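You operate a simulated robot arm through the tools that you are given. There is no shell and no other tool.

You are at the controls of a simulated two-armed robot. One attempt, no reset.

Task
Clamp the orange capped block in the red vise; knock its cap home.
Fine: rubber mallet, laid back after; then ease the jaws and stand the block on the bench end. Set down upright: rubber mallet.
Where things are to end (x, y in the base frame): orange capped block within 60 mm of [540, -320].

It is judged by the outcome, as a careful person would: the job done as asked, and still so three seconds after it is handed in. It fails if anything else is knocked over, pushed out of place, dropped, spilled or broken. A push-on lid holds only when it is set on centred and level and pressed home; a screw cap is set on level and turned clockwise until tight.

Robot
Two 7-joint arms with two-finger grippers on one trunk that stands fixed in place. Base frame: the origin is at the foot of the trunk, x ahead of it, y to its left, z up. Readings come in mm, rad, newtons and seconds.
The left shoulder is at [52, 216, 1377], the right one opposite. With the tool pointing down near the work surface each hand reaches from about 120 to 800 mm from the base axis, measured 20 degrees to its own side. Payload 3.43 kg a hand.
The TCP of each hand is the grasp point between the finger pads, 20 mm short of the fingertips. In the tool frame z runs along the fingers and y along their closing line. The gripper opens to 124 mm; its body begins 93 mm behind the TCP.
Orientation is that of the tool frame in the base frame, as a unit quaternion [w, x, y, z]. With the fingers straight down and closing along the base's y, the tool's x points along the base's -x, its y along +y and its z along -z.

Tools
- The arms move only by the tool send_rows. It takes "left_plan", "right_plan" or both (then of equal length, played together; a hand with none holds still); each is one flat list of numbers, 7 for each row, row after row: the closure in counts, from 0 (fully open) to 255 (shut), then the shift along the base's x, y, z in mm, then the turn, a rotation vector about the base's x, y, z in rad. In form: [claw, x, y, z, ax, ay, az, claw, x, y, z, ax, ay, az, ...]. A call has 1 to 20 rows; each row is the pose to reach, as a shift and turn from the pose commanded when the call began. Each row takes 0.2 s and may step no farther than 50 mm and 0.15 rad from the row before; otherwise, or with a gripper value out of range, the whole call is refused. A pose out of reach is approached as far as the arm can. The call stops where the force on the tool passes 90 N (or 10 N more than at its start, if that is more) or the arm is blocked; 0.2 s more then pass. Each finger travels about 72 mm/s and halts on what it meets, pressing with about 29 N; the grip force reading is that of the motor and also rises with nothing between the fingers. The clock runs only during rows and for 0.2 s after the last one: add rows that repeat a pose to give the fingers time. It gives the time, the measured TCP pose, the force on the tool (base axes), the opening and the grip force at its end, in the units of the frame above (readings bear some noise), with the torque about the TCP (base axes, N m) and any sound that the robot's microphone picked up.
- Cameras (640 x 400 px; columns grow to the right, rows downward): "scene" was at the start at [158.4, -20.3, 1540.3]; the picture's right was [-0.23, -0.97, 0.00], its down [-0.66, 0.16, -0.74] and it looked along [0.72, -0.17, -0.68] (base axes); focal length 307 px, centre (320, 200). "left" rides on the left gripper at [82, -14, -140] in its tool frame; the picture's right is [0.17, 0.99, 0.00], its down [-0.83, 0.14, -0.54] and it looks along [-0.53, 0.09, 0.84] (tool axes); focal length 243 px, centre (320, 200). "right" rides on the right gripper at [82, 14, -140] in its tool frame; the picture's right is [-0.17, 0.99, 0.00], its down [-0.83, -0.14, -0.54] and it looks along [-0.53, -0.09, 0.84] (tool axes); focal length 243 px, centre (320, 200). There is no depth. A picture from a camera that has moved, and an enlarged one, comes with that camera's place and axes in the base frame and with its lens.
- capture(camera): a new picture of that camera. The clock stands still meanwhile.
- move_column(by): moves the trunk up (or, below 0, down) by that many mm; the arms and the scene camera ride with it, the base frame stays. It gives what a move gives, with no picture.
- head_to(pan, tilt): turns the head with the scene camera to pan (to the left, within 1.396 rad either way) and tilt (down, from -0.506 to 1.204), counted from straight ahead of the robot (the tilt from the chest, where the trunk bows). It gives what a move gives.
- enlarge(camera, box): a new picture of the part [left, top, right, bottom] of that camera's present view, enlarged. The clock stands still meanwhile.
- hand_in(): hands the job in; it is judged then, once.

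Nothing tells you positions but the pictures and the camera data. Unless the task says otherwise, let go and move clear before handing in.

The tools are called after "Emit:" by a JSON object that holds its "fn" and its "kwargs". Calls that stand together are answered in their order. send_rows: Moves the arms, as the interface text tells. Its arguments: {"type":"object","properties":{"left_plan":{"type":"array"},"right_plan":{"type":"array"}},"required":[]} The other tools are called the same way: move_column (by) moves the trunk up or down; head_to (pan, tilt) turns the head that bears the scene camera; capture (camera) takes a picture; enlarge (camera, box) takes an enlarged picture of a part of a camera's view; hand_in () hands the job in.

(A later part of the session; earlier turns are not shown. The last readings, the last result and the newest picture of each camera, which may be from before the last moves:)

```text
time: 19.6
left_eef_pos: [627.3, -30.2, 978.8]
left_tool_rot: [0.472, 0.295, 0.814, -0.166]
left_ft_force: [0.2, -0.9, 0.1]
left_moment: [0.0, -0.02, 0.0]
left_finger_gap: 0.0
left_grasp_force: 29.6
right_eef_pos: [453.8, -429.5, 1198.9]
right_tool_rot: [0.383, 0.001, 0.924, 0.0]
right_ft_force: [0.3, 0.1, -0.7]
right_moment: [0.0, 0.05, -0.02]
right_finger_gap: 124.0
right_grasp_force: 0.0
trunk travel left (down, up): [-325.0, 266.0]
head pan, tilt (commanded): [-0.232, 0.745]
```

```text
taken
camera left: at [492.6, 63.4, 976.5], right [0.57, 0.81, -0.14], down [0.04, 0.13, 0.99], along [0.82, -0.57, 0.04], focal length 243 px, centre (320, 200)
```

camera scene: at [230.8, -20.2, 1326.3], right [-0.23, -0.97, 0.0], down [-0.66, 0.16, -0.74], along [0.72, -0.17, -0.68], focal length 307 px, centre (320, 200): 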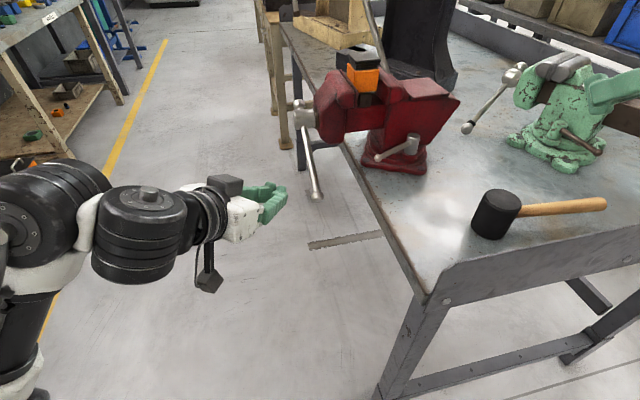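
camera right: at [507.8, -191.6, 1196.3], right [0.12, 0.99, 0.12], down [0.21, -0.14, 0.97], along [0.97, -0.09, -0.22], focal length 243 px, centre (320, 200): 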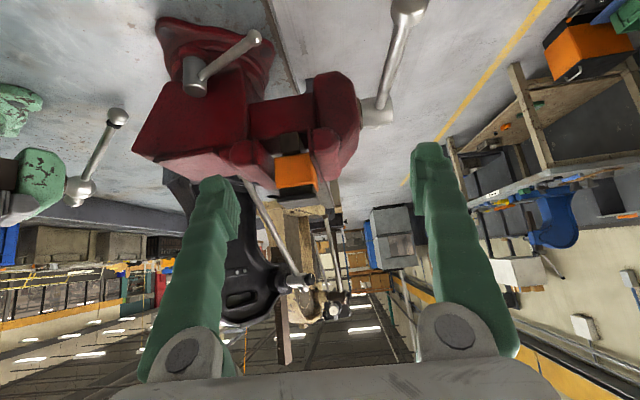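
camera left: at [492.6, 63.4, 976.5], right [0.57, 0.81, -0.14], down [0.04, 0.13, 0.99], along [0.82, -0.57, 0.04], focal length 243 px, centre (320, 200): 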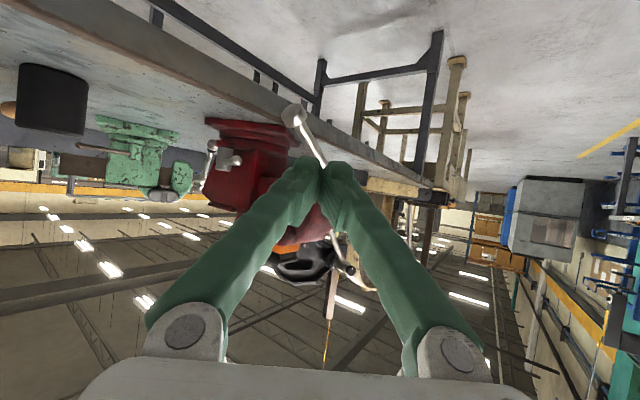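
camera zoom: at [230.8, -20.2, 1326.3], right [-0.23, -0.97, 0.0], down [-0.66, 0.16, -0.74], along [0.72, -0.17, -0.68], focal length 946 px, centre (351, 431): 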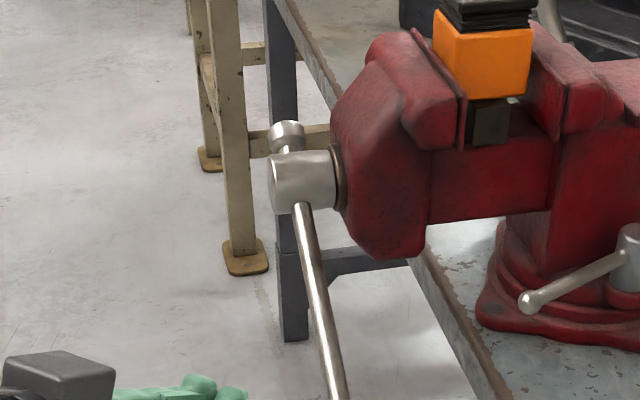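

The bar's ball is now near [704, -128, 893], about 36° below level. I'll re-engage with the left fingers on its upper side and push it around toward the bottom.

Emit:
{"fn": "send_rows", "kwargs": {"left_plan": [255, 25, -30, -5, 0, 0, 0, 255, 50, -62, -15, 0, 0, 0, 255, 80, -97, -28, 0, 0, 0, 255, 90, -98, -45, 0, 0, 0, 255, 99, -98, -63, 0, 0, 0, 255, 116, -99, -71, 0, 0, 0, 255, 132, -100, -77, 0, 0, 0, 255, 148, -101, -79, 0, 0, 0, 255, 163, -101.5, -81, 0, 0, 0, 255, 177, -102.5, -81, 0, 0, 0, 255, 191, -103.5, -81, 0, 0, 0]}}

Emit:
{"fn": "capture", "kwargs": {"camera": "scene"}}

Emit:
{"fn": "enlarge", "kwargs": {"camera": "scene", "box": [240, 40, 400, 200]}}

Emit:
{"fn": "capture", "kwargs": {"camera": "left"}}

```text
time: 22.0
left_eef_pos: [819.9, -133.8, 896.3]
left_tool_rot: [0.472, 0.295, 0.814, -0.166]
left_ft_force: [-1.4, -1.7, -1.3]
left_moment: [0.04, 0.01, -0.04]
left_finger_gap: 0.1
left_grasp_force: 29.1
right_eef_pos: [452.9, -430.8, 1198.1]
right_tool_rot: [0.382, 0.001, 0.924, 0.0]
right_ft_force: [-0.1, 0.0, -0.5]
right_moment: [0.05, 0.01, -0.02]
right_finger_gap: 123.9
right_grasp_force: 0.1
trunk travel left (down, up): [-325.0, 266.0]
head pan, tilt (commanded): [-0.232, 0.745]
```

```text
taken
camera scene: at [230.8, -20.5, 1326.3], right [-0.23, -0.97, 0.0], down [-0.66, 0.16, -0.74], along [0.72, -0.17, -0.68], focal length 307 px, centre (320, 200)
```

scene: 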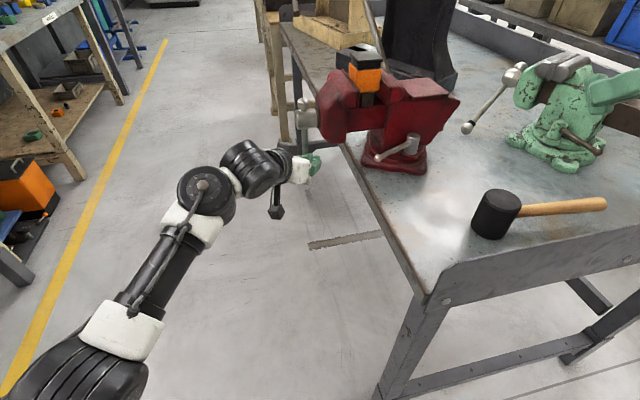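

```text
2.50 times, centred on (320, 120) of scene
camera zoom: at [230.8, -20.5, 1326.3], right [-0.23, -0.97, 0.0], down [-0.66, 0.16, -0.74], along [0.72, -0.17, -0.68], focal length 768 px, centre (320, 400)
```

zoom: 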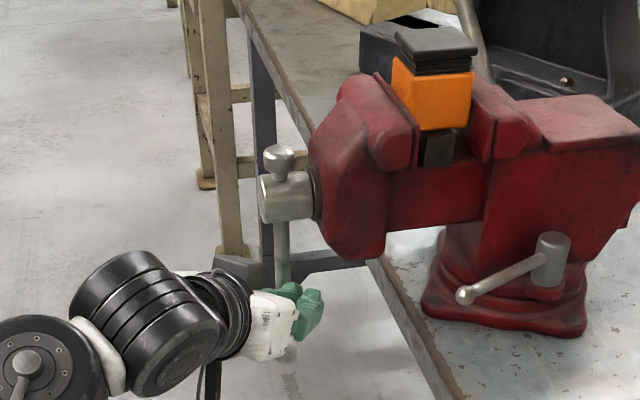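

```text
taken
camera left: at [683.8, -41.5, 894.2], right [0.57, 0.81, -0.13], down [0.04, 0.13, 0.99], along [0.82, -0.57, 0.04], focal length 243 px, centre (320, 200)
```

left: 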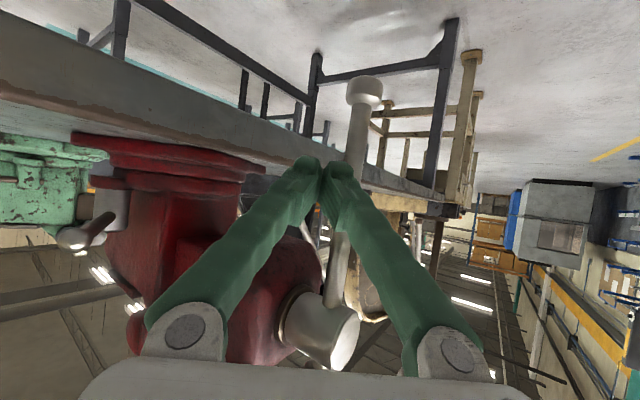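

The bar is now near the bottom of its swing and the left hand is well within reach. I'll continue to about 135° on a wider radius so the palm clears the hub.

Emit:
{"fn": "send_rows", "kwargs": {"left_plan": [255, 14, -1, -4, 0, 0, 0, 255, 28, -1.5, -7, 0, 0, 0, 255, 43, -2.5, -8, 0, 0, 0, 255, 58, -3.5, -7, 0, 0, 0, 255, 73, -4.5, -4, 0, 0, 0, 255, 88, -5.5, 2, 0, 0, 0]}}

Emit:
{"fn": "enlarge", "kwargs": {"camera": "scene", "box": [240, 40, 400, 200]}}

Emit:
{"fn": "capture", "kwargs": {"camera": "left"}}

```text
time: 23.4
left_eef_pos: [906.9, -139.3, 900.1]
left_tool_rot: [0.472, 0.294, 0.815, -0.165]
left_ft_force: [-1.4, 0.3, -0.9]
left_moment: [0.0, -0.01, 0.02]
left_finger_gap: 0.0
left_grasp_force: 28.6
right_eef_pos: [454.7, -430.9, 1198.2]
right_tool_rot: [0.383, 0.0, 0.924, 0.001]
right_ft_force: [0.1, -0.1, -0.3]
right_moment: [-0.01, 0.01, -0.02]
right_finger_gap: 123.9
right_grasp_force: 0.1
trunk travel left (down, up): [-325.0, 266.0]
head pan, tilt (commanded): [-0.232, 0.745]
```

```text
2.50 times, centred on (320, 120) of scene
camera zoom: at [230.9, -20.5, 1326.2], right [-0.23, -0.97, 0.0], down [-0.66, 0.16, -0.74], along [0.72, -0.17, -0.68], focal length 768 px, centre (320, 400)
```

zoom: 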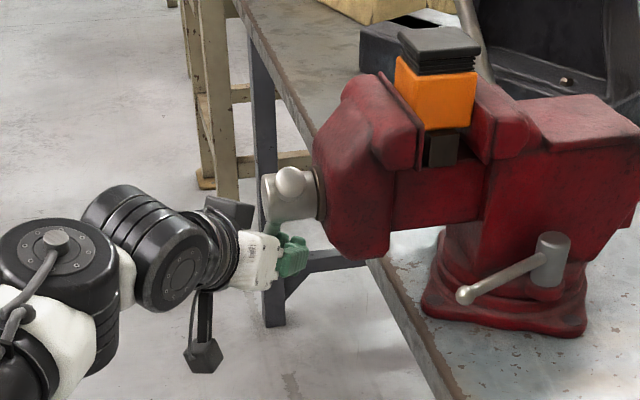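

```text
taken
camera left: at [772.4, -46.7, 898.0], right [0.56, 0.81, -0.14], down [0.04, 0.14, 0.99], along [0.82, -0.56, 0.04], focal length 243 px, centre (320, 200)
```

left: 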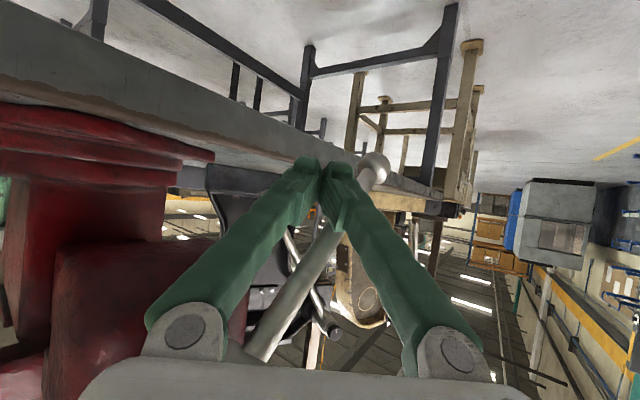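

The knob end of the bar now faces up and toward me, and long-end pushing is near its limit. I'll back the left hand out below, bring it around, and place it above the short knob end to push that down on the near side.

Emit:
{"fn": "send_rows", "kwargs": {"left_plan": [255, -20, 8, -6, 0, 0, 0, 255, -50, 30, -6, 0, 0, 0, 255, -78, 62, 4, 0, 0, 0, 255, -98, 96, 30, 0, 0, 0, 255, -112, 118, 66, 0, 0, 0, 255, -118, 125, 110, 0, 0, 0, 255, -118, 122, 152, 0, 0, 0, 255, -114, 98, 182, 0, 0, 0, 255, -110, 62, 187, 0, 0, 0, 255, -106, 28, 187, 0, 0, 0, 255, -104, 5, 187, 0, 0, 0, 255, -104, 5, 187, 0, 0, 0]}}

Emit:
{"fn": "enlarge", "kwargs": {"camera": "scene", "box": [240, 40, 400, 200]}}

Emit:
{"fn": "capture", "kwargs": {"camera": "left"}}

```text
time: 26.0
left_eef_pos: [802.0, -130.9, 1083.9]
left_tool_rot: [0.472, 0.295, 0.814, -0.166]
left_ft_force: [0.2, 0.6, -1.0]
left_moment: [-0.02, -0.01, 0.03]
left_finger_gap: 0.1
left_grasp_force: 29.2
right_eef_pos: [454.3, -430.0, 1197.1]
right_tool_rot: [0.383, 0.0, 0.924, 0.001]
right_ft_force: [0.3, 0.2, -1.0]
right_moment: [0.02, 0.0, -0.03]
right_finger_gap: 124.0
right_grasp_force: 0.1
trunk travel left (down, up): [-325.0, 266.0]
head pan, tilt (commanded): [-0.232, 0.745]
```

```text
2.50 times, centred on (320, 120) of scene
camera zoom: at [231.0, -20.0, 1326.2], right [-0.23, -0.97, 0.0], down [-0.66, 0.16, -0.74], along [0.72, -0.17, -0.68], focal length 768 px, centre (320, 400)
```

zoom: 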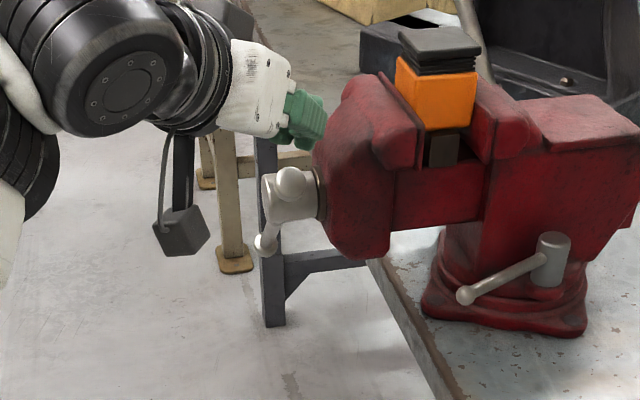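

```text
taken
camera left: at [667.3, -39.0, 1082.4], right [0.57, 0.81, -0.14], down [0.04, 0.13, 0.99], along [0.82, -0.57, 0.04], focal length 243 px, centre (320, 200)
```

left: 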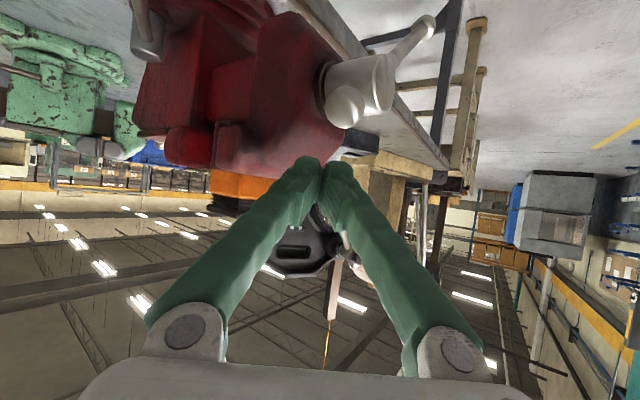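

The knob sits near [825, -137, 1017] with the closed fingers just above it. I'll press it down gently in small steps and watch the force and the jaws.

Emit:
{"fn": "send_rows", "kwargs": {"left_plan": [255, 2, -1, -20, 0, 0, 0, 255, 1, -1, -32, 0, 0, 0, 255, 0, -2, -40, 0, 0, 0, 255, -2, -3, -47, 0, 0, 0, 255, -4, -3.5, -53, 0, 0, 0, 255, -5, -4, -58, 0, 0, 0]}}

Emit:
{"fn": "enlarge", "kwargs": {"camera": "scene", "box": [240, 40, 400, 200]}}

Emit:
{"fn": "enlarge", "kwargs": {"camera": "left", "box": [200, 0, 480, 220]}}

```text
time: 27.4
left_eef_pos: [789.7, -139.9, 1039.6]
left_tool_rot: [0.479, 0.298, 0.808, -0.167]
left_ft_force: [-29.5, 0.3, 37.6]
left_moment: [0.15, 0.03, 0.17]
left_finger_gap: 0.0
left_grasp_force: 28.6
right_eef_pos: [444.7, -430.4, 1201.3]
right_tool_rot: [0.386, 0.0, 0.923, 0.0]
right_ft_force: [-0.3, -0.2, 0.1]
right_moment: [-0.02, 0.0, -0.01]
right_finger_gap: 123.9
right_grasp_force: 0.0
trunk travel left (down, up): [-325.0, 266.0]
head pan, tilt (commanded): [-0.232, 0.745]
```

```text
2.50 times, centred on (320, 120) of scene
camera zoom: at [222.5, -19.7, 1327.9], right [-0.23, -0.97, 0.0], down [-0.65, 0.16, -0.74], along [0.72, -0.17, -0.67], focal length 768 px, centre (320, 400)
```

zoom: 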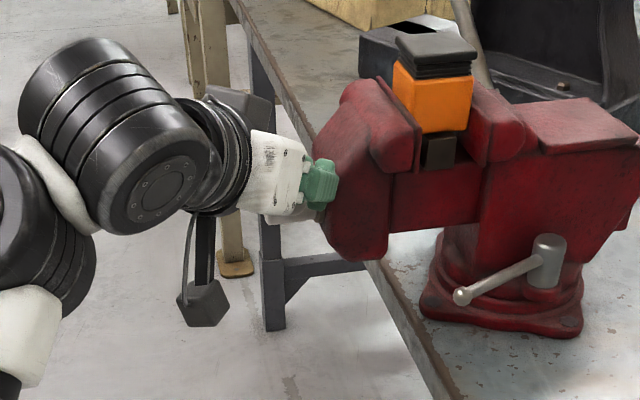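

```text
1.82 times, centred on (340, 110) of left
camera zoom: at [655.2, -46.2, 1035.4], right [0.57, 0.81, -0.13], down [0.03, 0.14, 0.99], along [0.82, -0.57, 0.06], focal length 441 px, centre (284, 364)
```

zoom: 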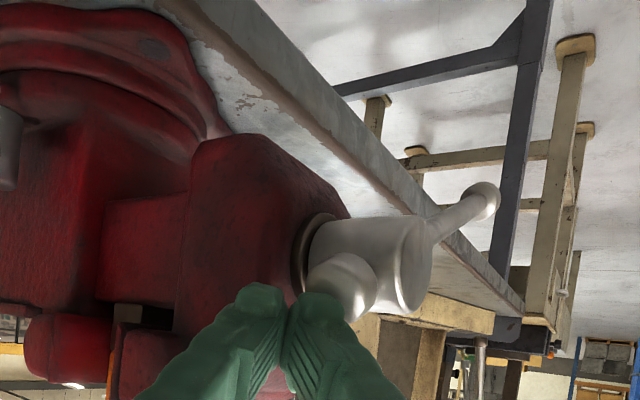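

The fingers caught the knob on the wrong side: 38 N up and 30 N back with little turning. I'll back off and roll the left hand 90° so one finger can go above and one below the knob.

Emit:
{"fn": "send_rows", "kwargs": {"left_plan": [255, -20, 17, 25, 0, 0, 0, 255, -45, 38, 45, 0, 0, 0, 200, -80, 62, 55, 0, 0, 0, 150, -90, 70, 55, 0.095, -0.08, -0.071, 120, -90, 70, 55, 0.189, -0.159, -0.143, 120, -90, 70, 55, 0.284, -0.239, -0.214, 120, -90, 70, 55, 0.379, -0.318, -0.286, 120, -90, 70, 55, 0.474, -0.398, -0.357, 120, -90, 70, 55, 0.568, -0.477, -0.429, 120, -90, 70, 55, 0.663, -0.557, -0.5, 120, -90, 70, 55, 0.758, -0.636, -0.572, 120, -90, 70, 55, 0.853, -0.716, -0.643, 120, -90, 70, 55, 0.947, -0.795, -0.714, 120, -90, 70, 55, 1.042, -0.875, -0.786, 120, -90, 70, 55, 1.042, -0.875, -0.786]}}

Emit:
{"fn": "capture", "kwargs": {"camera": "scene"}}

Emit:
{"fn": "capture", "kwargs": {"camera": "left"}}

```text
time: 30.6
left_eef_pos: [718.2, -84.3, 1100.3]
left_tool_rot: [0.475, 0.773, 0.353, 0.227]
left_ft_force: [-0.4, -0.4, -0.5]
left_moment: [-0.03, -0.01, 0.01]
left_finger_gap: 65.8
left_grasp_force: 0.1
left hand out of reach, approached as far as the arm can: row 3, 4, 5, 6, 7, 8, 9, 10, 11, 12, 13, 14, 15
right_eef_pos: [453.9, -429.3, 1198.1]
right_tool_rot: [0.383, 0.0, 0.924, 0.0]
right_ft_force: [1.0, -0.2, 0.3]
right_moment: [-0.06, 0.02, 0.0]
right_finger_gap: 124.2
right_grasp_force: 0.1
trunk travel left (down, up): [-325.0, 266.0]
head pan, tilt (commanded): [-0.232, 0.745]
```

```text
taken
camera scene: at [230.9, -18.7, 1326.3], right [-0.23, -0.97, 0.0], down [-0.66, 0.15, -0.74], along [0.72, -0.17, -0.68], focal length 307 px, centre (320, 200)
```

scene: 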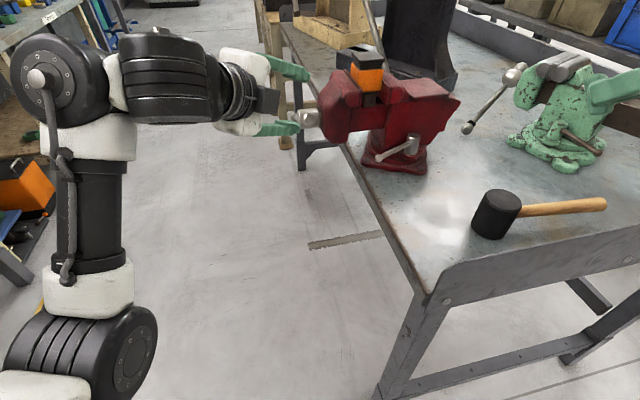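

```text
taken
camera left: at [669.6, 63.9, 1149.9], right [0.43, -0.17, 0.89], down [-0.86, -0.37, 0.35], along [0.27, -0.92, -0.3], focal length 243 px, centre (320, 200)
```

left: 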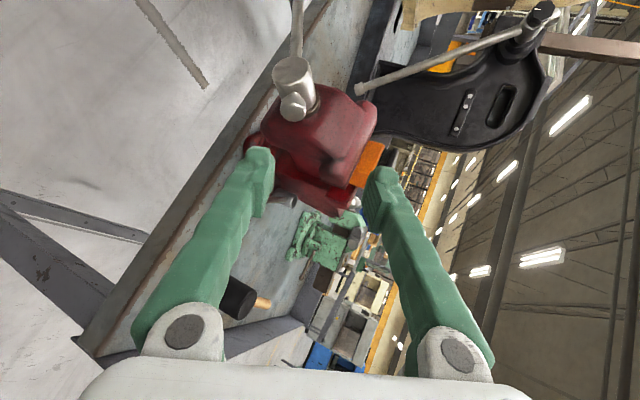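

The rolled hand pose works, with the fingers now stacked one above the other. I'll measure the knob's position precisely from both views.

Emit:
{"fn": "enlarge", "kwargs": {"camera": "left", "box": [230, 30, 390, 190]}}

Emit:
{"fn": "enlarge", "kwargs": {"camera": "scene", "box": [270, 60, 390, 160]}}

```text
2.50 times, centred on (310, 110) of left
camera zoom: at [669.6, 63.9, 1149.9], right [0.43, -0.17, 0.89], down [-0.86, -0.37, 0.35], along [0.27, -0.92, -0.3], focal length 606 px, centre (345, 425)
```

zoom: 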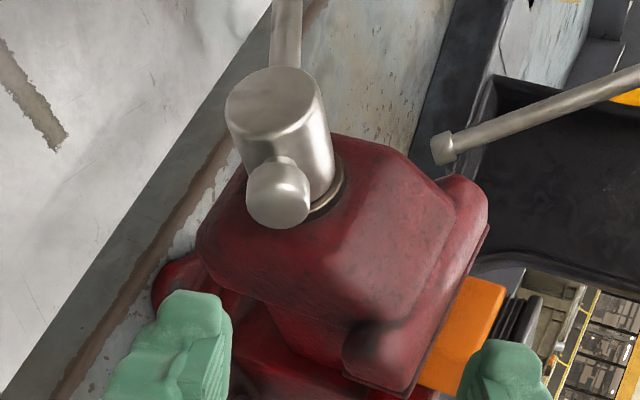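

```text
4.00 times, centred on (330, 110) of scene
camera zoom: at [230.9, -18.7, 1326.3], right [-0.23, -0.97, 0.0], down [-0.66, 0.15, -0.74], along [0.72, -0.17, -0.68], focal length 1230 px, centre (280, 560)
```

zoom: 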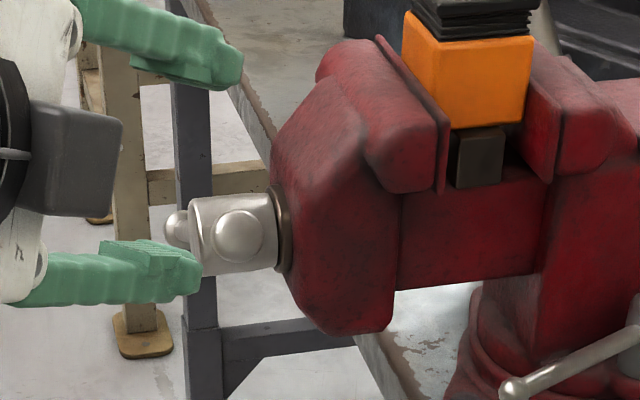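

The knob is near [815, -135, 1012] and the bar has turned about 160° in all. I'll check exactly how much jaw gap remains.

Emit:
{"fn": "enlarge", "kwargs": {"camera": "scene", "box": [340, 40, 430, 110]}}

Emit:
{"fn": "enlarge", "kwargs": {"camera": "left", "box": [310, 110, 410, 210]}}

Emit:
{"fn": "capture", "kwargs": {"camera": "right"}}

```text
5.71 times, centred on (385, 75) of scene
camera zoom: at [230.9, -18.7, 1326.3], right [-0.23, -0.97, 0.0], down [-0.66, 0.15, -0.74], along [0.72, -0.17, -0.68], focal length 1757 px, centre (-51, 914)
```

zoom: 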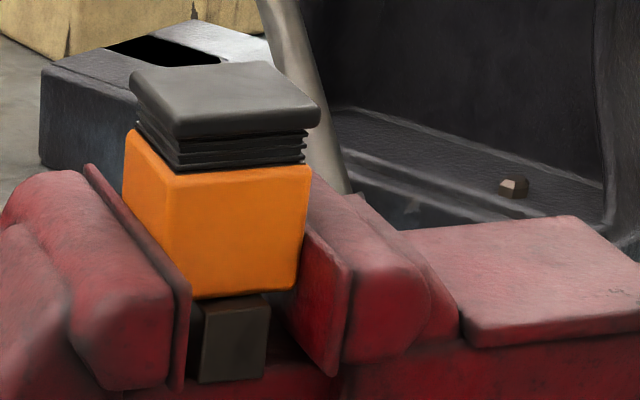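

```text
4.00 times, centred on (360, 160) of left
camera zoom: at [669.6, 63.9, 1149.9], right [0.43, -0.17, 0.89], down [-0.86, -0.37, 0.35], along [0.27, -0.92, -0.3], focal length 970 px, centre (160, 360)
```

zoom: 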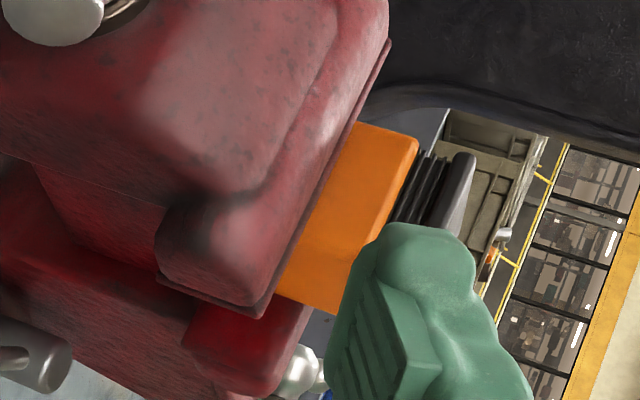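

```text
taken
camera right: at [296.7, -416.6, 1239.9], right [0.12, 0.99, 0.12], down [0.21, -0.14, 0.97], along [0.97, -0.09, -0.22], focal length 243 px, centre (320, 200)
```

right: 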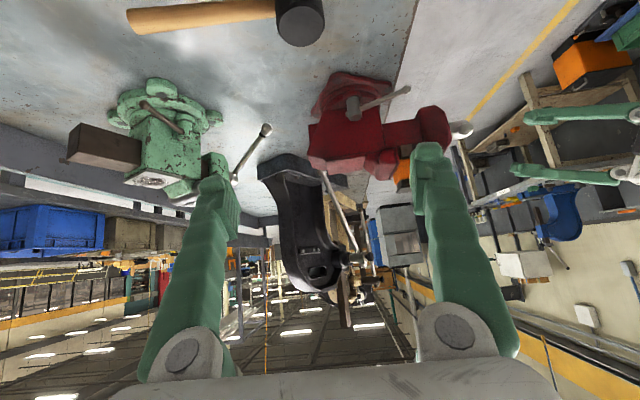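

The remaining gap is about 9 mm, so about 90° more turn is needed, which the long end can do from the far side. I'll route the rolled left hand below the bar to its far, lower side.

Emit:
{"fn": "send_rows", "kwargs": {"left_plan": [180, 14, 20, -38, 0, 0, 0, 255, 30, 38, -80, 0, 0, 0, 255, 47, 48, -124, 0, 0, 0, 255, 67, 50, -168, 0, 0, 0, 255, 94, 44, -207, 0, 0, 0, 255, 132, 29, -232, 0, 0, 0, 255, 172, 4, -234, 0, 0, 0, 255, 202, -28, -230, 0, 0, 0, 255, 218, -53, -220, 0, 0, 0, 255, 218, -53, -220, 0, 0, 0]}}

Emit:
{"fn": "enlarge", "kwargs": {"camera": "scene", "box": [240, 40, 400, 200]}}

Emit:
{"fn": "capture", "kwargs": {"camera": "left"}}

```text
time: 32.8
left_eef_pos: [919.7, -113.2, 859.7]
left_tool_rot: [0.458, 0.783, 0.362, 0.213]
left_ft_force: [-1.0, -0.1, -0.1]
left_moment: [-0.04, -0.01, -0.04]
left_finger_gap: 0.2
left_grasp_force: 29.2
left hand out of reach, approached as far as the arm can: row 9, 10
right_eef_pos: [453.5, -431.6, 1198.3]
right_tool_rot: [0.382, 0.0, 0.924, 0.001]
right_ft_force: [-0.4, -0.3, 0.8]
right_moment: [0.01, 0.03, 0.0]
right_finger_gap: 124.0
right_grasp_force: 0.0
trunk travel left (down, up): [-325.0, 266.0]
head pan, tilt (commanded): [-0.232, 0.745]
```

```text
2.50 times, centred on (320, 120) of scene
camera zoom: at [231.4, -20.6, 1326.2], right [-0.23, -0.97, 0.0], down [-0.66, 0.16, -0.73], along [0.72, -0.17, -0.68], focal length 768 px, centre (320, 400)
```

zoom: 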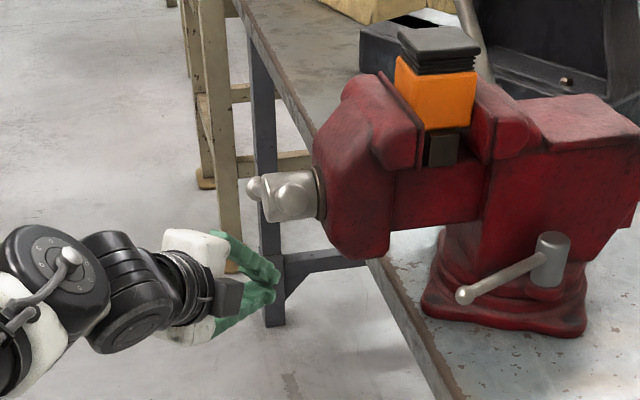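

```text
taken
camera left: at [873.6, 33.4, 915.2], right [0.47, -0.19, 0.86], down [-0.84, -0.38, 0.38], along [0.25, -0.91, -0.34], focal length 243 px, centre (320, 200)
```

left: 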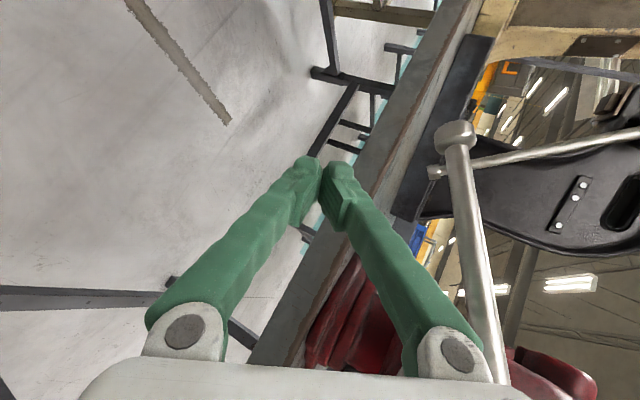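

The left hand ran out of reach just short of the bar's far side. Lowering the trunk another 150 mm will bring the shoulder level with the work. The right hand stays well above the bench.

Emit:
{"fn": "move_column", "kwargs": {"by": -150}}

Emit:
{"fn": "capture", "kwargs": {"camera": "scene"}}

Emit:
{"fn": "capture", "kwargs": {"camera": "right"}}

```text
time: 34.6
left_eef_pos: [918.8, -113.1, 710.5]
left_tool_rot: [0.457, 0.783, 0.363, 0.215]
left_ft_force: [-0.3, -0.4, -0.1]
left_moment: [0.01, -0.01, -0.01]
left_finger_gap: 0.0
left_grasp_force: 28.9
right_eef_pos: [477.3, -430.4, 1015.9]
right_tool_rot: [0.347, 0.001, 0.938, 0.0]
right_ft_force: [-0.3, -0.8, 0.2]
right_moment: [0.03, -0.03, -0.01]
right_finger_gap: 124.0
right_grasp_force: 0.0
trunk travel left (down, up): [-175.0, 416.0]
head pan, tilt (commanded): [-0.232, 0.745]
```

```text
taken
camera scene: at [278.9, -20.2, 1165.1], right [-0.23, -0.97, 0.0], down [-0.66, 0.16, -0.74], along [0.72, -0.17, -0.68], focal length 307 px, centre (320, 200)
```

scene: 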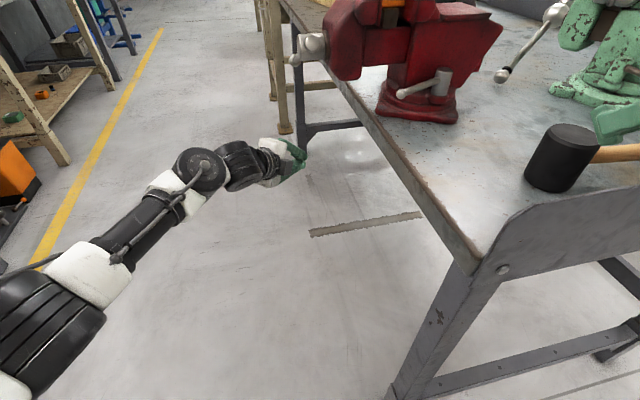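

```text
taken
camera right: at [325.0, -418.1, 1069.4], right [0.13, 0.99, 0.11], down [0.28, -0.14, 0.95], along [0.95, -0.09, -0.29], focal length 243 px, centre (320, 200)
```

right: 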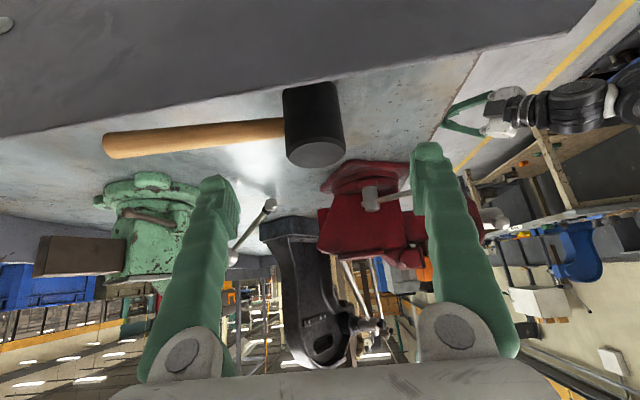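

The trunk leaned forward a little and the right hand shifted slightly, still clear above the mallet. I'll tilt the head up to watch the vise and raise the left hand to just under the bar.

Emit:
{"fn": "head_to", "kwargs": {"pan": -0.28, "tilt": 0.3}}

Emit:
{"fn": "send_rows", "kwargs": {"left_plan": [255, 5, -5, 45, 0, 0, 0, 255, 10, -10, 90, 0, 0, 0, 255, 14, -18, 130, 0, 0, 0, 255, 17, -24, 165, 0, 0, 0, 255, 17, -24, 170, 0, 0, 0]}}

Emit:
{"fn": "capture", "kwargs": {"camera": "scene"}}

Emit:
{"fn": "capture", "kwargs": {"camera": "left"}}

```text
time: 35.5
left_eef_pos: [919.8, -112.4, 708.7]
left_tool_rot: [0.457, 0.783, 0.363, 0.214]
left_ft_force: [-0.3, 0.2, -0.3]
left_moment: [-0.02, 0.02, -0.01]
left_finger_gap: 0.3
left_grasp_force: 29.4
right_eef_pos: [478.7, -430.8, 1016.2]
right_tool_rot: [0.346, 0.001, 0.938, 0.001]
right_ft_force: [-0.2, 0.4, 0.2]
right_moment: [0.0, -0.01, 0.01]
right_finger_gap: 123.8
right_grasp_force: 0.0
trunk travel left (down, up): [-175.0, 416.0]
head pan, tilt (commanded): [-0.279, 0.3]
```

```text
time: 36.7
left_eef_pos: [937.5, -135.8, 877.4]
left_tool_rot: [0.457, 0.783, 0.364, 0.213]
left_ft_force: [1.3, 0.7, -0.2]
left_moment: [-0.02, -0.03, 0.02]
left_finger_gap: 0.2
left_grasp_force: 29.0
right_eef_pos: [479.3, -430.3, 1015.6]
right_tool_rot: [0.347, 0.001, 0.938, -0.001]
right_ft_force: [-0.2, 0.3, 0.2]
right_moment: [0.0, -0.01, -0.01]
right_finger_gap: 123.7
right_grasp_force: 0.0
trunk travel left (down, up): [-175.0, 416.0]
head pan, tilt (commanded): [-0.279, 0.3]
```

```text
taken
camera scene: at [288.6, -26.9, 1204.6], right [-0.28, -0.96, 0.0], down [-0.28, 0.08, -0.96], along [0.92, -0.26, -0.3], focal length 307 px, centre (320, 200)
```

scene: 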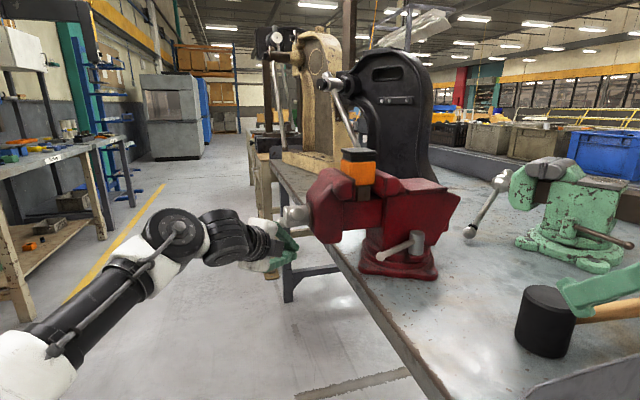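

```text
taken
camera left: at [891.1, 10.2, 934.4], right [0.48, -0.19, 0.86], down [-0.84, -0.38, 0.38], along [0.25, -0.91, -0.34], focal length 243 px, centre (320, 200)
```

left: 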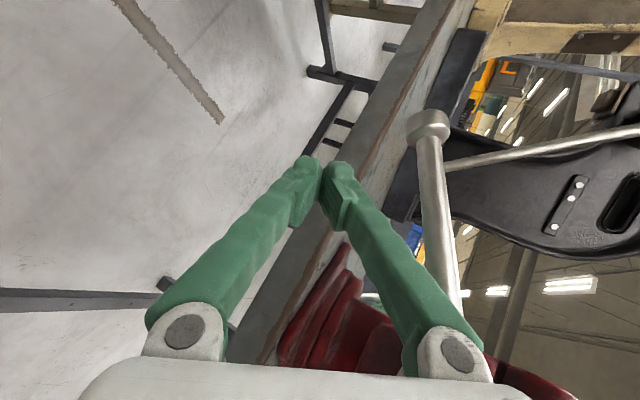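

The left hand is now under the long end of the bar at [937, -136, 877] with a clear view. I'll lift the bar around in small steps.

Emit:
{"fn": "send_rows", "kwargs": {"left_plan": [255, 3, 0, 15, 0, 0, 0, 255, 5, 0, 30, 0, 0, 0, 255, 11, 0, 43, 0, 0, 0, 255, 17, 0, 55, 0, 0, 0, 255, 21, -1, 70, 0, 0, 0, 255, 24, -2, 85, 0, 0, 0, 255, 24, -2.5, 100, 0, 0, 0, 255, 23, -3, 114, 0, 0, 0]}}

Emit:
{"fn": "enlarge", "kwargs": {"camera": "scene", "box": [240, 120, 440, 280]}}

Emit:
{"fn": "capture", "kwargs": {"camera": "left"}}

```text
time: 38.0
left_eef_pos: [963.7, -55.2, 776.3]
left_tool_rot: [0.397, 0.79, 0.438, 0.164]
left_ft_force: [0.1, 0.5, -1.1]
left_moment: [-0.01, 0.01, -0.02]
left_finger_gap: 0.1
left_grasp_force: 29.1
right_eef_pos: [480.4, -429.3, 1015.7]
right_tool_rot: [0.347, 0.0, 0.938, 0.0]
right_ft_force: [0.4, 0.3, -0.4]
right_moment: [0.02, 0.05, 0.01]
right_finger_gap: 124.1
right_grasp_force: 0.0
trunk travel left (down, up): [-175.0, 416.0]
head pan, tilt (commanded): [-0.279, 0.3]
stopped in row 6 (left hand): the arm was blocked; the commanded pose is now the measured one
```

```text
2.50 times, centred on (340, 200) of scene
camera zoom: at [289.3, -26.4, 1204.5], right [-0.28, -0.96, 0.0], down [-0.28, 0.08, -0.96], along [0.92, -0.26, -0.3], focal length 768 px, centre (270, 200)
```

zoom: 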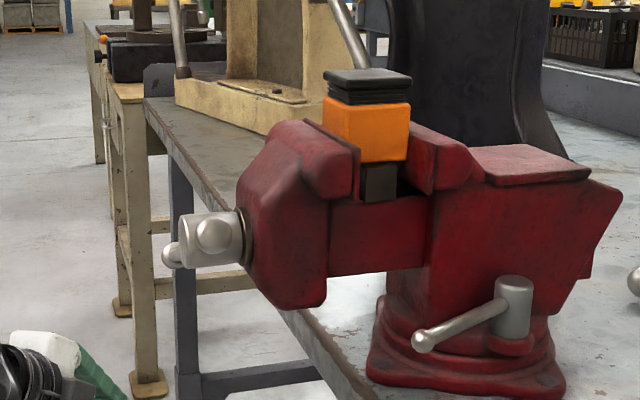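

```text
taken
camera left: at [917.7, 83.8, 845.5], right [0.65, -0.16, 0.74], down [-0.72, -0.46, 0.52], along [0.26, -0.87, -0.42], focal length 243 px, centre (320, 200)
```

left: 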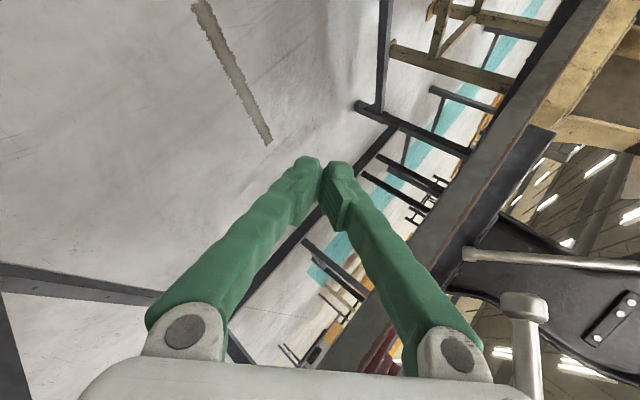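

Near full stretch the left arm became erratic and backed away. Nothing was touched, and the vise, bar and block look unchanged. I'll retreat it, raise the trunk back 150 mm, and instead press the short knob end down from above with the rolled, closed fingers.

Emit:
{"fn": "send_rows", "kwargs": {"left_plan": [255, -30, 15, 5, -0.013, -0.06, -0.024, 255, -65, 25, 20, -0.027, -0.121, -0.048, 255, -100, 30, 40, -0.04, -0.181, -0.071, 255, -135, 30, 65, -0.054, -0.242, -0.095, 255, -165, 25, 100, -0.054, -0.242, -0.095, 255, -190, 15, 140, -0.054, -0.242, -0.095, 255, -205, 5, 180, -0.054, -0.242, -0.095, 255, -205, 5, 180, -0.054, -0.242, -0.095]}}

Emit:
{"fn": "capture", "kwargs": {"camera": "scene"}}

```text
time: 39.8
left_eef_pos: [759.3, -55.2, 961.3]
left_tool_rot: [0.477, 0.773, 0.35, 0.227]
left_ft_force: [0.4, -0.3, -0.2]
left_moment: [0.0, 0.01, 0.01]
left_finger_gap: 0.0
left_grasp_force: 29.7
right_eef_pos: [479.5, -431.7, 1016.7]
right_tool_rot: [0.346, 0.001, 0.938, 0.0]
right_ft_force: [0.2, -0.6, -0.1]
right_moment: [0.0, 0.0, -0.02]
right_finger_gap: 123.9
right_grasp_force: 0.0
trunk travel left (down, up): [-175.0, 416.0]
head pan, tilt (commanded): [-0.279, 0.3]
```

```text
taken
camera scene: at [288.8, -26.7, 1204.6], right [-0.28, -0.96, 0.0], down [-0.28, 0.08, -0.96], along [0.92, -0.26, -0.3], focal length 307 px, centre (320, 200)
```

scene: 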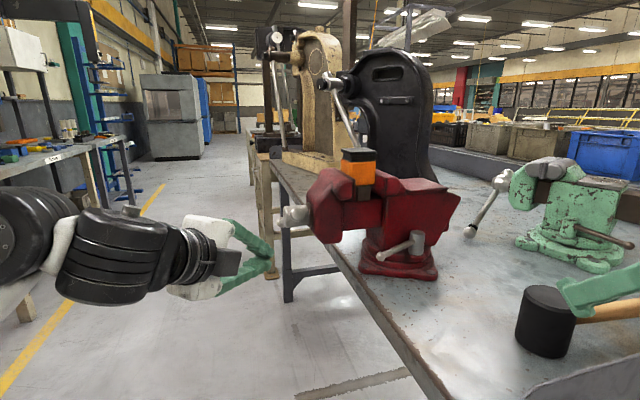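

The left hand is back in a good posture at [759, -55, 961]. Raising the trunk 150 mm now.

Emit:
{"fn": "move_column", "kwargs": {"by": 150}}

Emit:
{"fn": "capture", "kwargs": {"camera": "scene"}}

Emit:
{"fn": "enlarge", "kwargs": {"camera": "left", "box": [200, 0, 440, 200]}}

Emit:
{"fn": "enlarge", "kwargs": {"camera": "scene", "box": [240, 150, 400, 290]}}

```text
time: 41.5
left_eef_pos: [758.4, -57.2, 1110.8]
left_tool_rot: [0.478, 0.773, 0.35, 0.227]
left_ft_force: [0.5, -0.3, -0.7]
left_moment: [0.02, 0.01, -0.01]
left_finger_gap: 0.3
left_grasp_force: 29.0
right_eef_pos: [478.7, -430.9, 1166.5]
right_tool_rot: [0.346, 0.0, 0.938, 0.001]
right_ft_force: [0.1, 0.4, -0.7]
right_moment: [-0.01, -0.01, 0.01]
right_finger_gap: 123.7
right_grasp_force: 0.0
trunk travel left (down, up): [-325.0, 266.0]
head pan, tilt (commanded): [-0.279, 0.3]
```

```text
taken
camera scene: at [240.1, -27.1, 1366.0], right [-0.28, -0.96, 0.0], down [-0.28, 0.08, -0.96], along [0.92, -0.26, -0.3], focal length 307 px, centre (320, 200)
```

scene: 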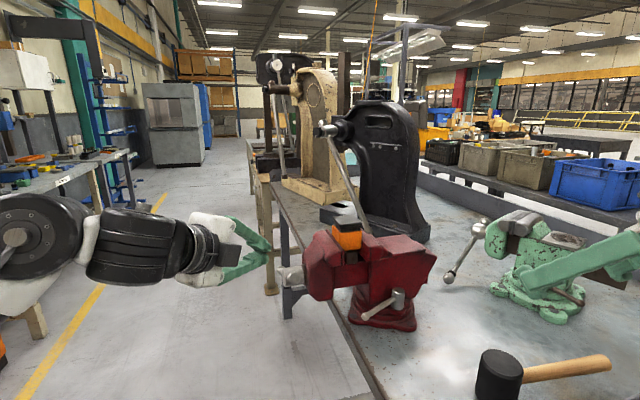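

```text
2.00 times, centred on (320, 100) of left
camera zoom: at [711.1, 91.3, 1160.5], right [0.43, -0.17, 0.89], down [-0.87, -0.36, 0.35], along [0.26, -0.92, -0.3], focal length 485 px, centre (320, 400)
```

zoom: 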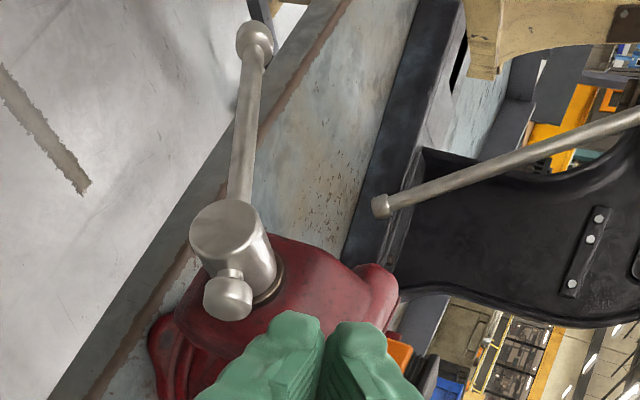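

```text
2.86 times, centred on (320, 220) of scene
camera zoom: at [240.1, -27.1, 1366.0], right [-0.28, -0.96, 0.0], down [-0.28, 0.08, -0.96], along [0.92, -0.26, -0.3], focal length 878 px, centre (320, 143)
```

zoom: 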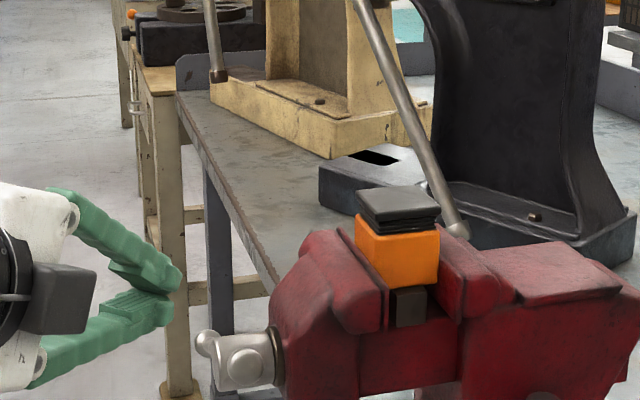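

The view of the bar, hub and knob is clear, with the knob near [815, -136, 1010]. I'll bring the stacked fingertips over the knob and press down gently.

Emit:
{"fn": "send_rows", "kwargs": {"left_plan": [255, 20, -35, -10, 0, 0, 0, 255, 38, -65, -25, 0, 0, 0, 255, 47, -75, -38, 0, 0, 0, 255, 49, -75, -52, 0, 0, 0, 255, 49, -75, -60, 0, 0, 0, 255, 46, -75.5, -66, 0, 0, 0, 255, 44, -76, -71, 0, 0, 0, 255, 43, -76.5, -76, 0, 0, 0]}}

Emit:
{"fn": "enlarge", "kwargs": {"camera": "scene", "box": [240, 150, 400, 290]}}

Emit:
{"fn": "enlarge", "kwargs": {"camera": "left", "box": [200, 40, 440, 240]}}

```text
time: 43.3
left_eef_pos: [799.3, -132.8, 1040.1]
left_tool_rot: [0.48, 0.771, 0.35, 0.228]
left_ft_force: [5.4, 3.3, 23.3]
left_moment: [0.12, -0.25, 0.02]
left_finger_gap: 0.2
left_grasp_force: 28.8
right_eef_pos: [476.1, -430.3, 1166.5]
right_tool_rot: [0.347, 0.0, 0.938, 0.0]
right_ft_force: [0.1, 0.3, 0.4]
right_moment: [0.0, 0.0, -0.04]
right_finger_gap: 124.1
right_grasp_force: 0.1
trunk travel left (down, up): [-325.0, 266.0]
head pan, tilt (commanded): [-0.279, 0.3]
```

```text
2.86 times, centred on (320, 220) of scene
camera zoom: at [237.4, -25.9, 1366.8], right [-0.28, -0.96, 0.0], down [-0.28, 0.08, -0.96], along [0.92, -0.26, -0.29], focal length 878 px, centre (320, 143)
```

zoom: 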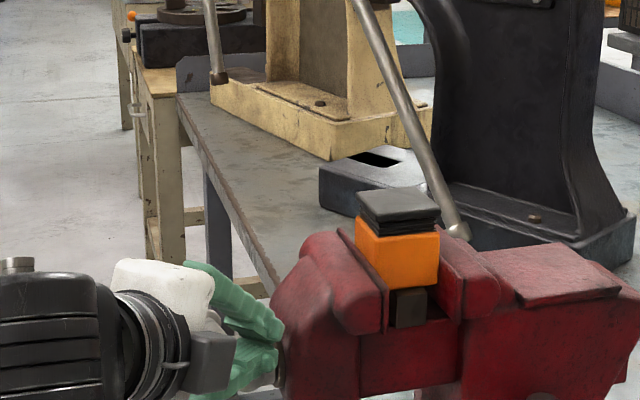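

```text
2.00 times, centred on (320, 140) of left
camera zoom: at [751.7, 14.9, 1089.2], right [0.42, -0.16, 0.89], down [-0.87, -0.36, 0.35], along [0.26, -0.92, -0.29], focal length 485 px, centre (320, 320)
```

zoom: 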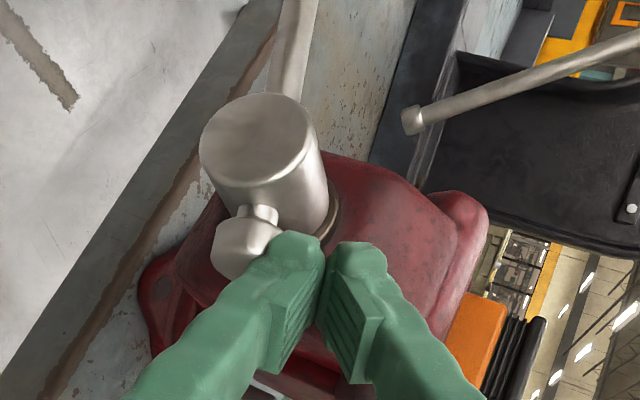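

The fingertip is riding on top of the knob with 23 N upward, and the bar seems to have turned about 20° further. I'll continue following the knob down.

Emit:
{"fn": "send_rows", "kwargs": {"left_plan": [255, -2, -0.5, -5, 0, 0, 0, 255, -4, -1, -10, 0, 0, 0, 255, -5, -1.5, -15, 0, 0, 0, 255, -5, -2, -20, 0, 0, 0, 255, -5, -2, -20, 0, 0, 0]}}

Emit:
{"fn": "enlarge", "kwargs": {"camera": "left", "box": [200, 40, 440, 240]}}

Emit:
{"fn": "enlarge", "kwargs": {"camera": "scene", "box": [300, 190, 380, 250]}}

```text
time: 44.5
left_eef_pos: [793.3, -134.2, 1025.3]
left_tool_rot: [0.483, 0.77, 0.348, 0.229]
left_ft_force: [-12.5, 11.3, 38.1]
left_moment: [0.42, -0.12, 0.15]
left_finger_gap: 0.0
left_grasp_force: 29.4
right_eef_pos: [474.1, -428.5, 1167.9]
right_tool_rot: [0.349, 0.001, 0.937, -0.001]
right_ft_force: [-0.2, 0.4, -0.7]
right_moment: [-0.03, -0.01, -0.02]
right_finger_gap: 123.8
right_grasp_force: 0.0
trunk travel left (down, up): [-325.0, 266.0]
head pan, tilt (commanded): [-0.279, 0.3]
```

```text
2.00 times, centred on (320, 140) of left
camera zoom: at [744.6, 14.7, 1074.2], right [0.42, -0.16, 0.89], down [-0.87, -0.36, 0.34], along [0.26, -0.92, -0.29], focal length 485 px, centre (320, 320)
```

zoom: 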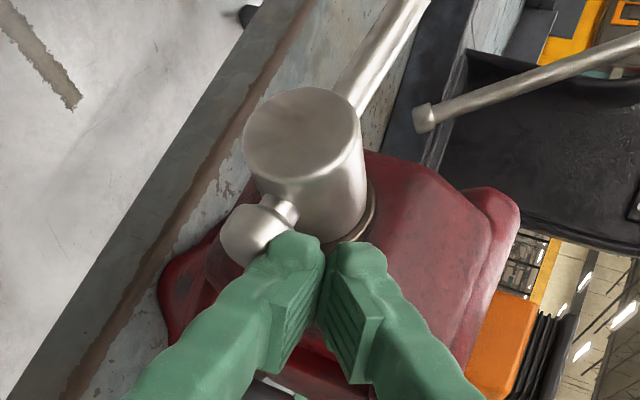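

```text
6.67 times, centred on (340, 220) of scene
camera zoom: at [233.4, -24.6, 1367.4], right [-0.28, -0.96, 0.0], down [-0.28, 0.08, -0.96], along [0.92, -0.26, -0.29], focal length 2049 px, centre (187, 67)
```

zoom: 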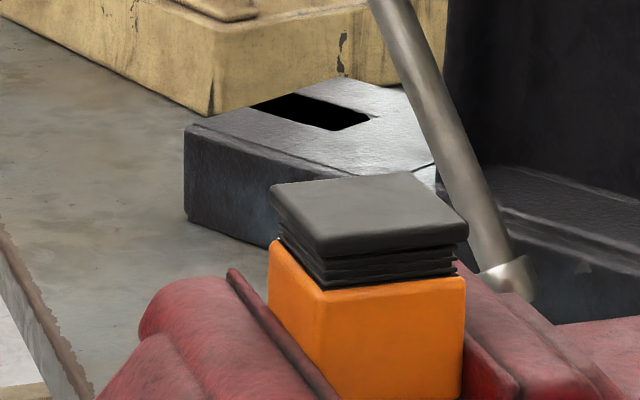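

The bar is now around 197° and the long end is rising past level. I'll keep pushing the knob down and around.

Emit:
{"fn": "send_rows", "kwargs": {"left_plan": [255, -2, -0.5, -6, 0, 0, 0, 255, -2, -1, -12, 0, 0, 0, 255, -1, -1.5, -18, 0, 0, 0, 255, 1, -2, -24, 0, 0, 0]}}

Emit:
{"fn": "enlarge", "kwargs": {"camera": "left", "box": [200, 40, 440, 240]}}

Emit:
{"fn": "enlarge", "kwargs": {"camera": "scene", "box": [290, 190, 410, 280]}}

```text
time: 45.5
left_eef_pos: [789.9, -138.1, 1004.4]
left_tool_rot: [0.486, 0.769, 0.347, 0.229]
left_ft_force: [-28.6, 21.0, 46.5]
left_moment: [0.57, -0.18, 0.49]
left_finger_gap: 0.0
left_grasp_force: 29.4
right_eef_pos: [472.0, -428.2, 1170.6]
right_tool_rot: [0.349, -0.001, 0.937, -0.001]
right_ft_force: [0.9, -0.2, -0.8]
right_moment: [0.05, 0.03, -0.02]
right_finger_gap: 124.3
right_grasp_force: 0.0
trunk travel left (down, up): [-325.0, 266.0]
head pan, tilt (commanded): [-0.279, 0.3]
```

```text
2.00 times, centred on (320, 140) of left
camera zoom: at [742.4, 11.3, 1052.9], right [0.41, -0.16, 0.9], down [-0.87, -0.35, 0.34], along [0.26, -0.92, -0.28], focal length 485 px, centre (320, 320)
```

zoom: 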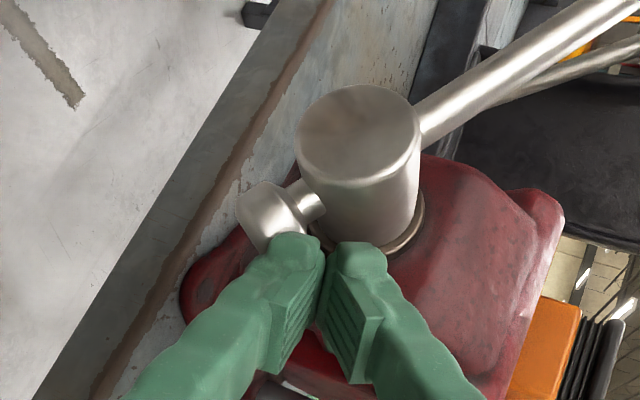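

```text
4.44 times, centred on (350, 235) of scene
camera zoom: at [230.7, -23.0, 1367.9], right [-0.28, -0.96, 0.0], down [-0.28, 0.08, -0.96], along [0.92, -0.26, -0.29], focal length 1366 px, centre (187, 44)
```

zoom: 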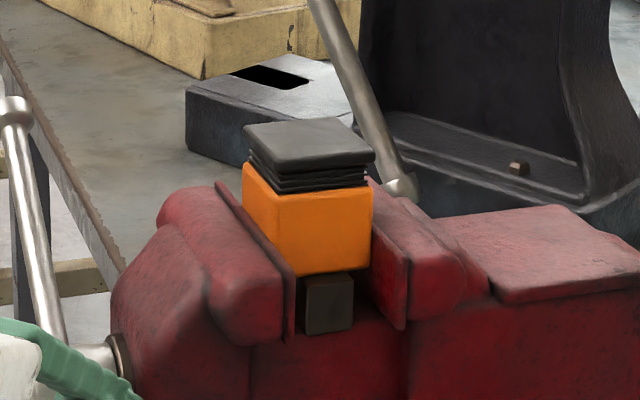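

The bar is about 225° round and the push force has risen to about 58 N, so the jaws may be starting to bite. I'll check the gaps closely.

Emit:
{"fn": "enlarge", "kwargs": {"camera": "scene", "box": [325, 215, 385, 265]}}

Emit:
{"fn": "enlarge", "kwargs": {"camera": "right", "box": [300, 60, 480, 220]}}

```text
8.00 times, centred on (355, 240) of scene
camera zoom: at [230.7, -23.0, 1367.9], right [-0.28, -0.96, 0.0], down [-0.28, 0.08, -0.96], along [0.92, -0.26, -0.29], focal length 2459 px, centre (40, -120)
```

zoom: 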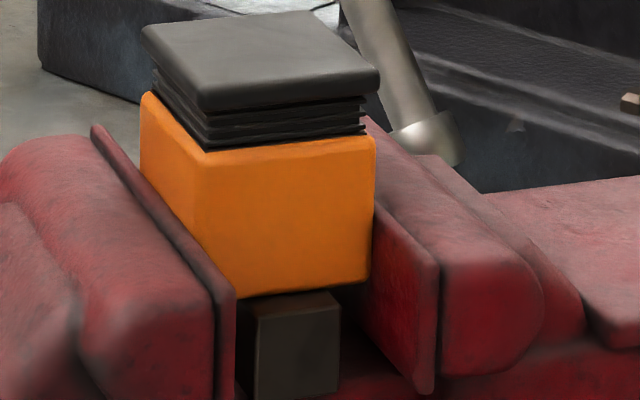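

```text
2.50 times, centred on (390, 140) of right
camera zoom: at [317.5, -414.7, 1222.6], right [0.13, 0.99, 0.11], down [0.27, -0.14, 0.95], along [0.95, -0.09, -0.29], focal length 606 px, centre (145, 350)
```

zoom: 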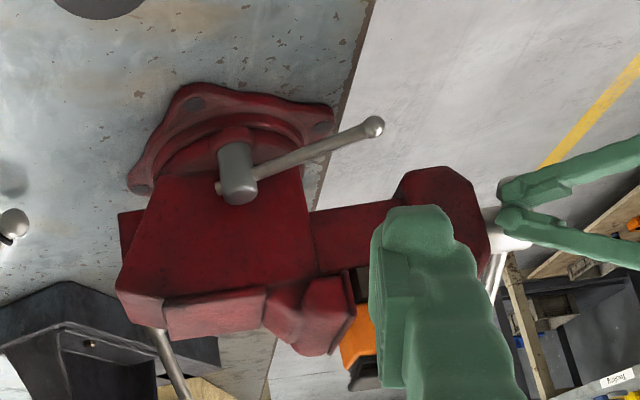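

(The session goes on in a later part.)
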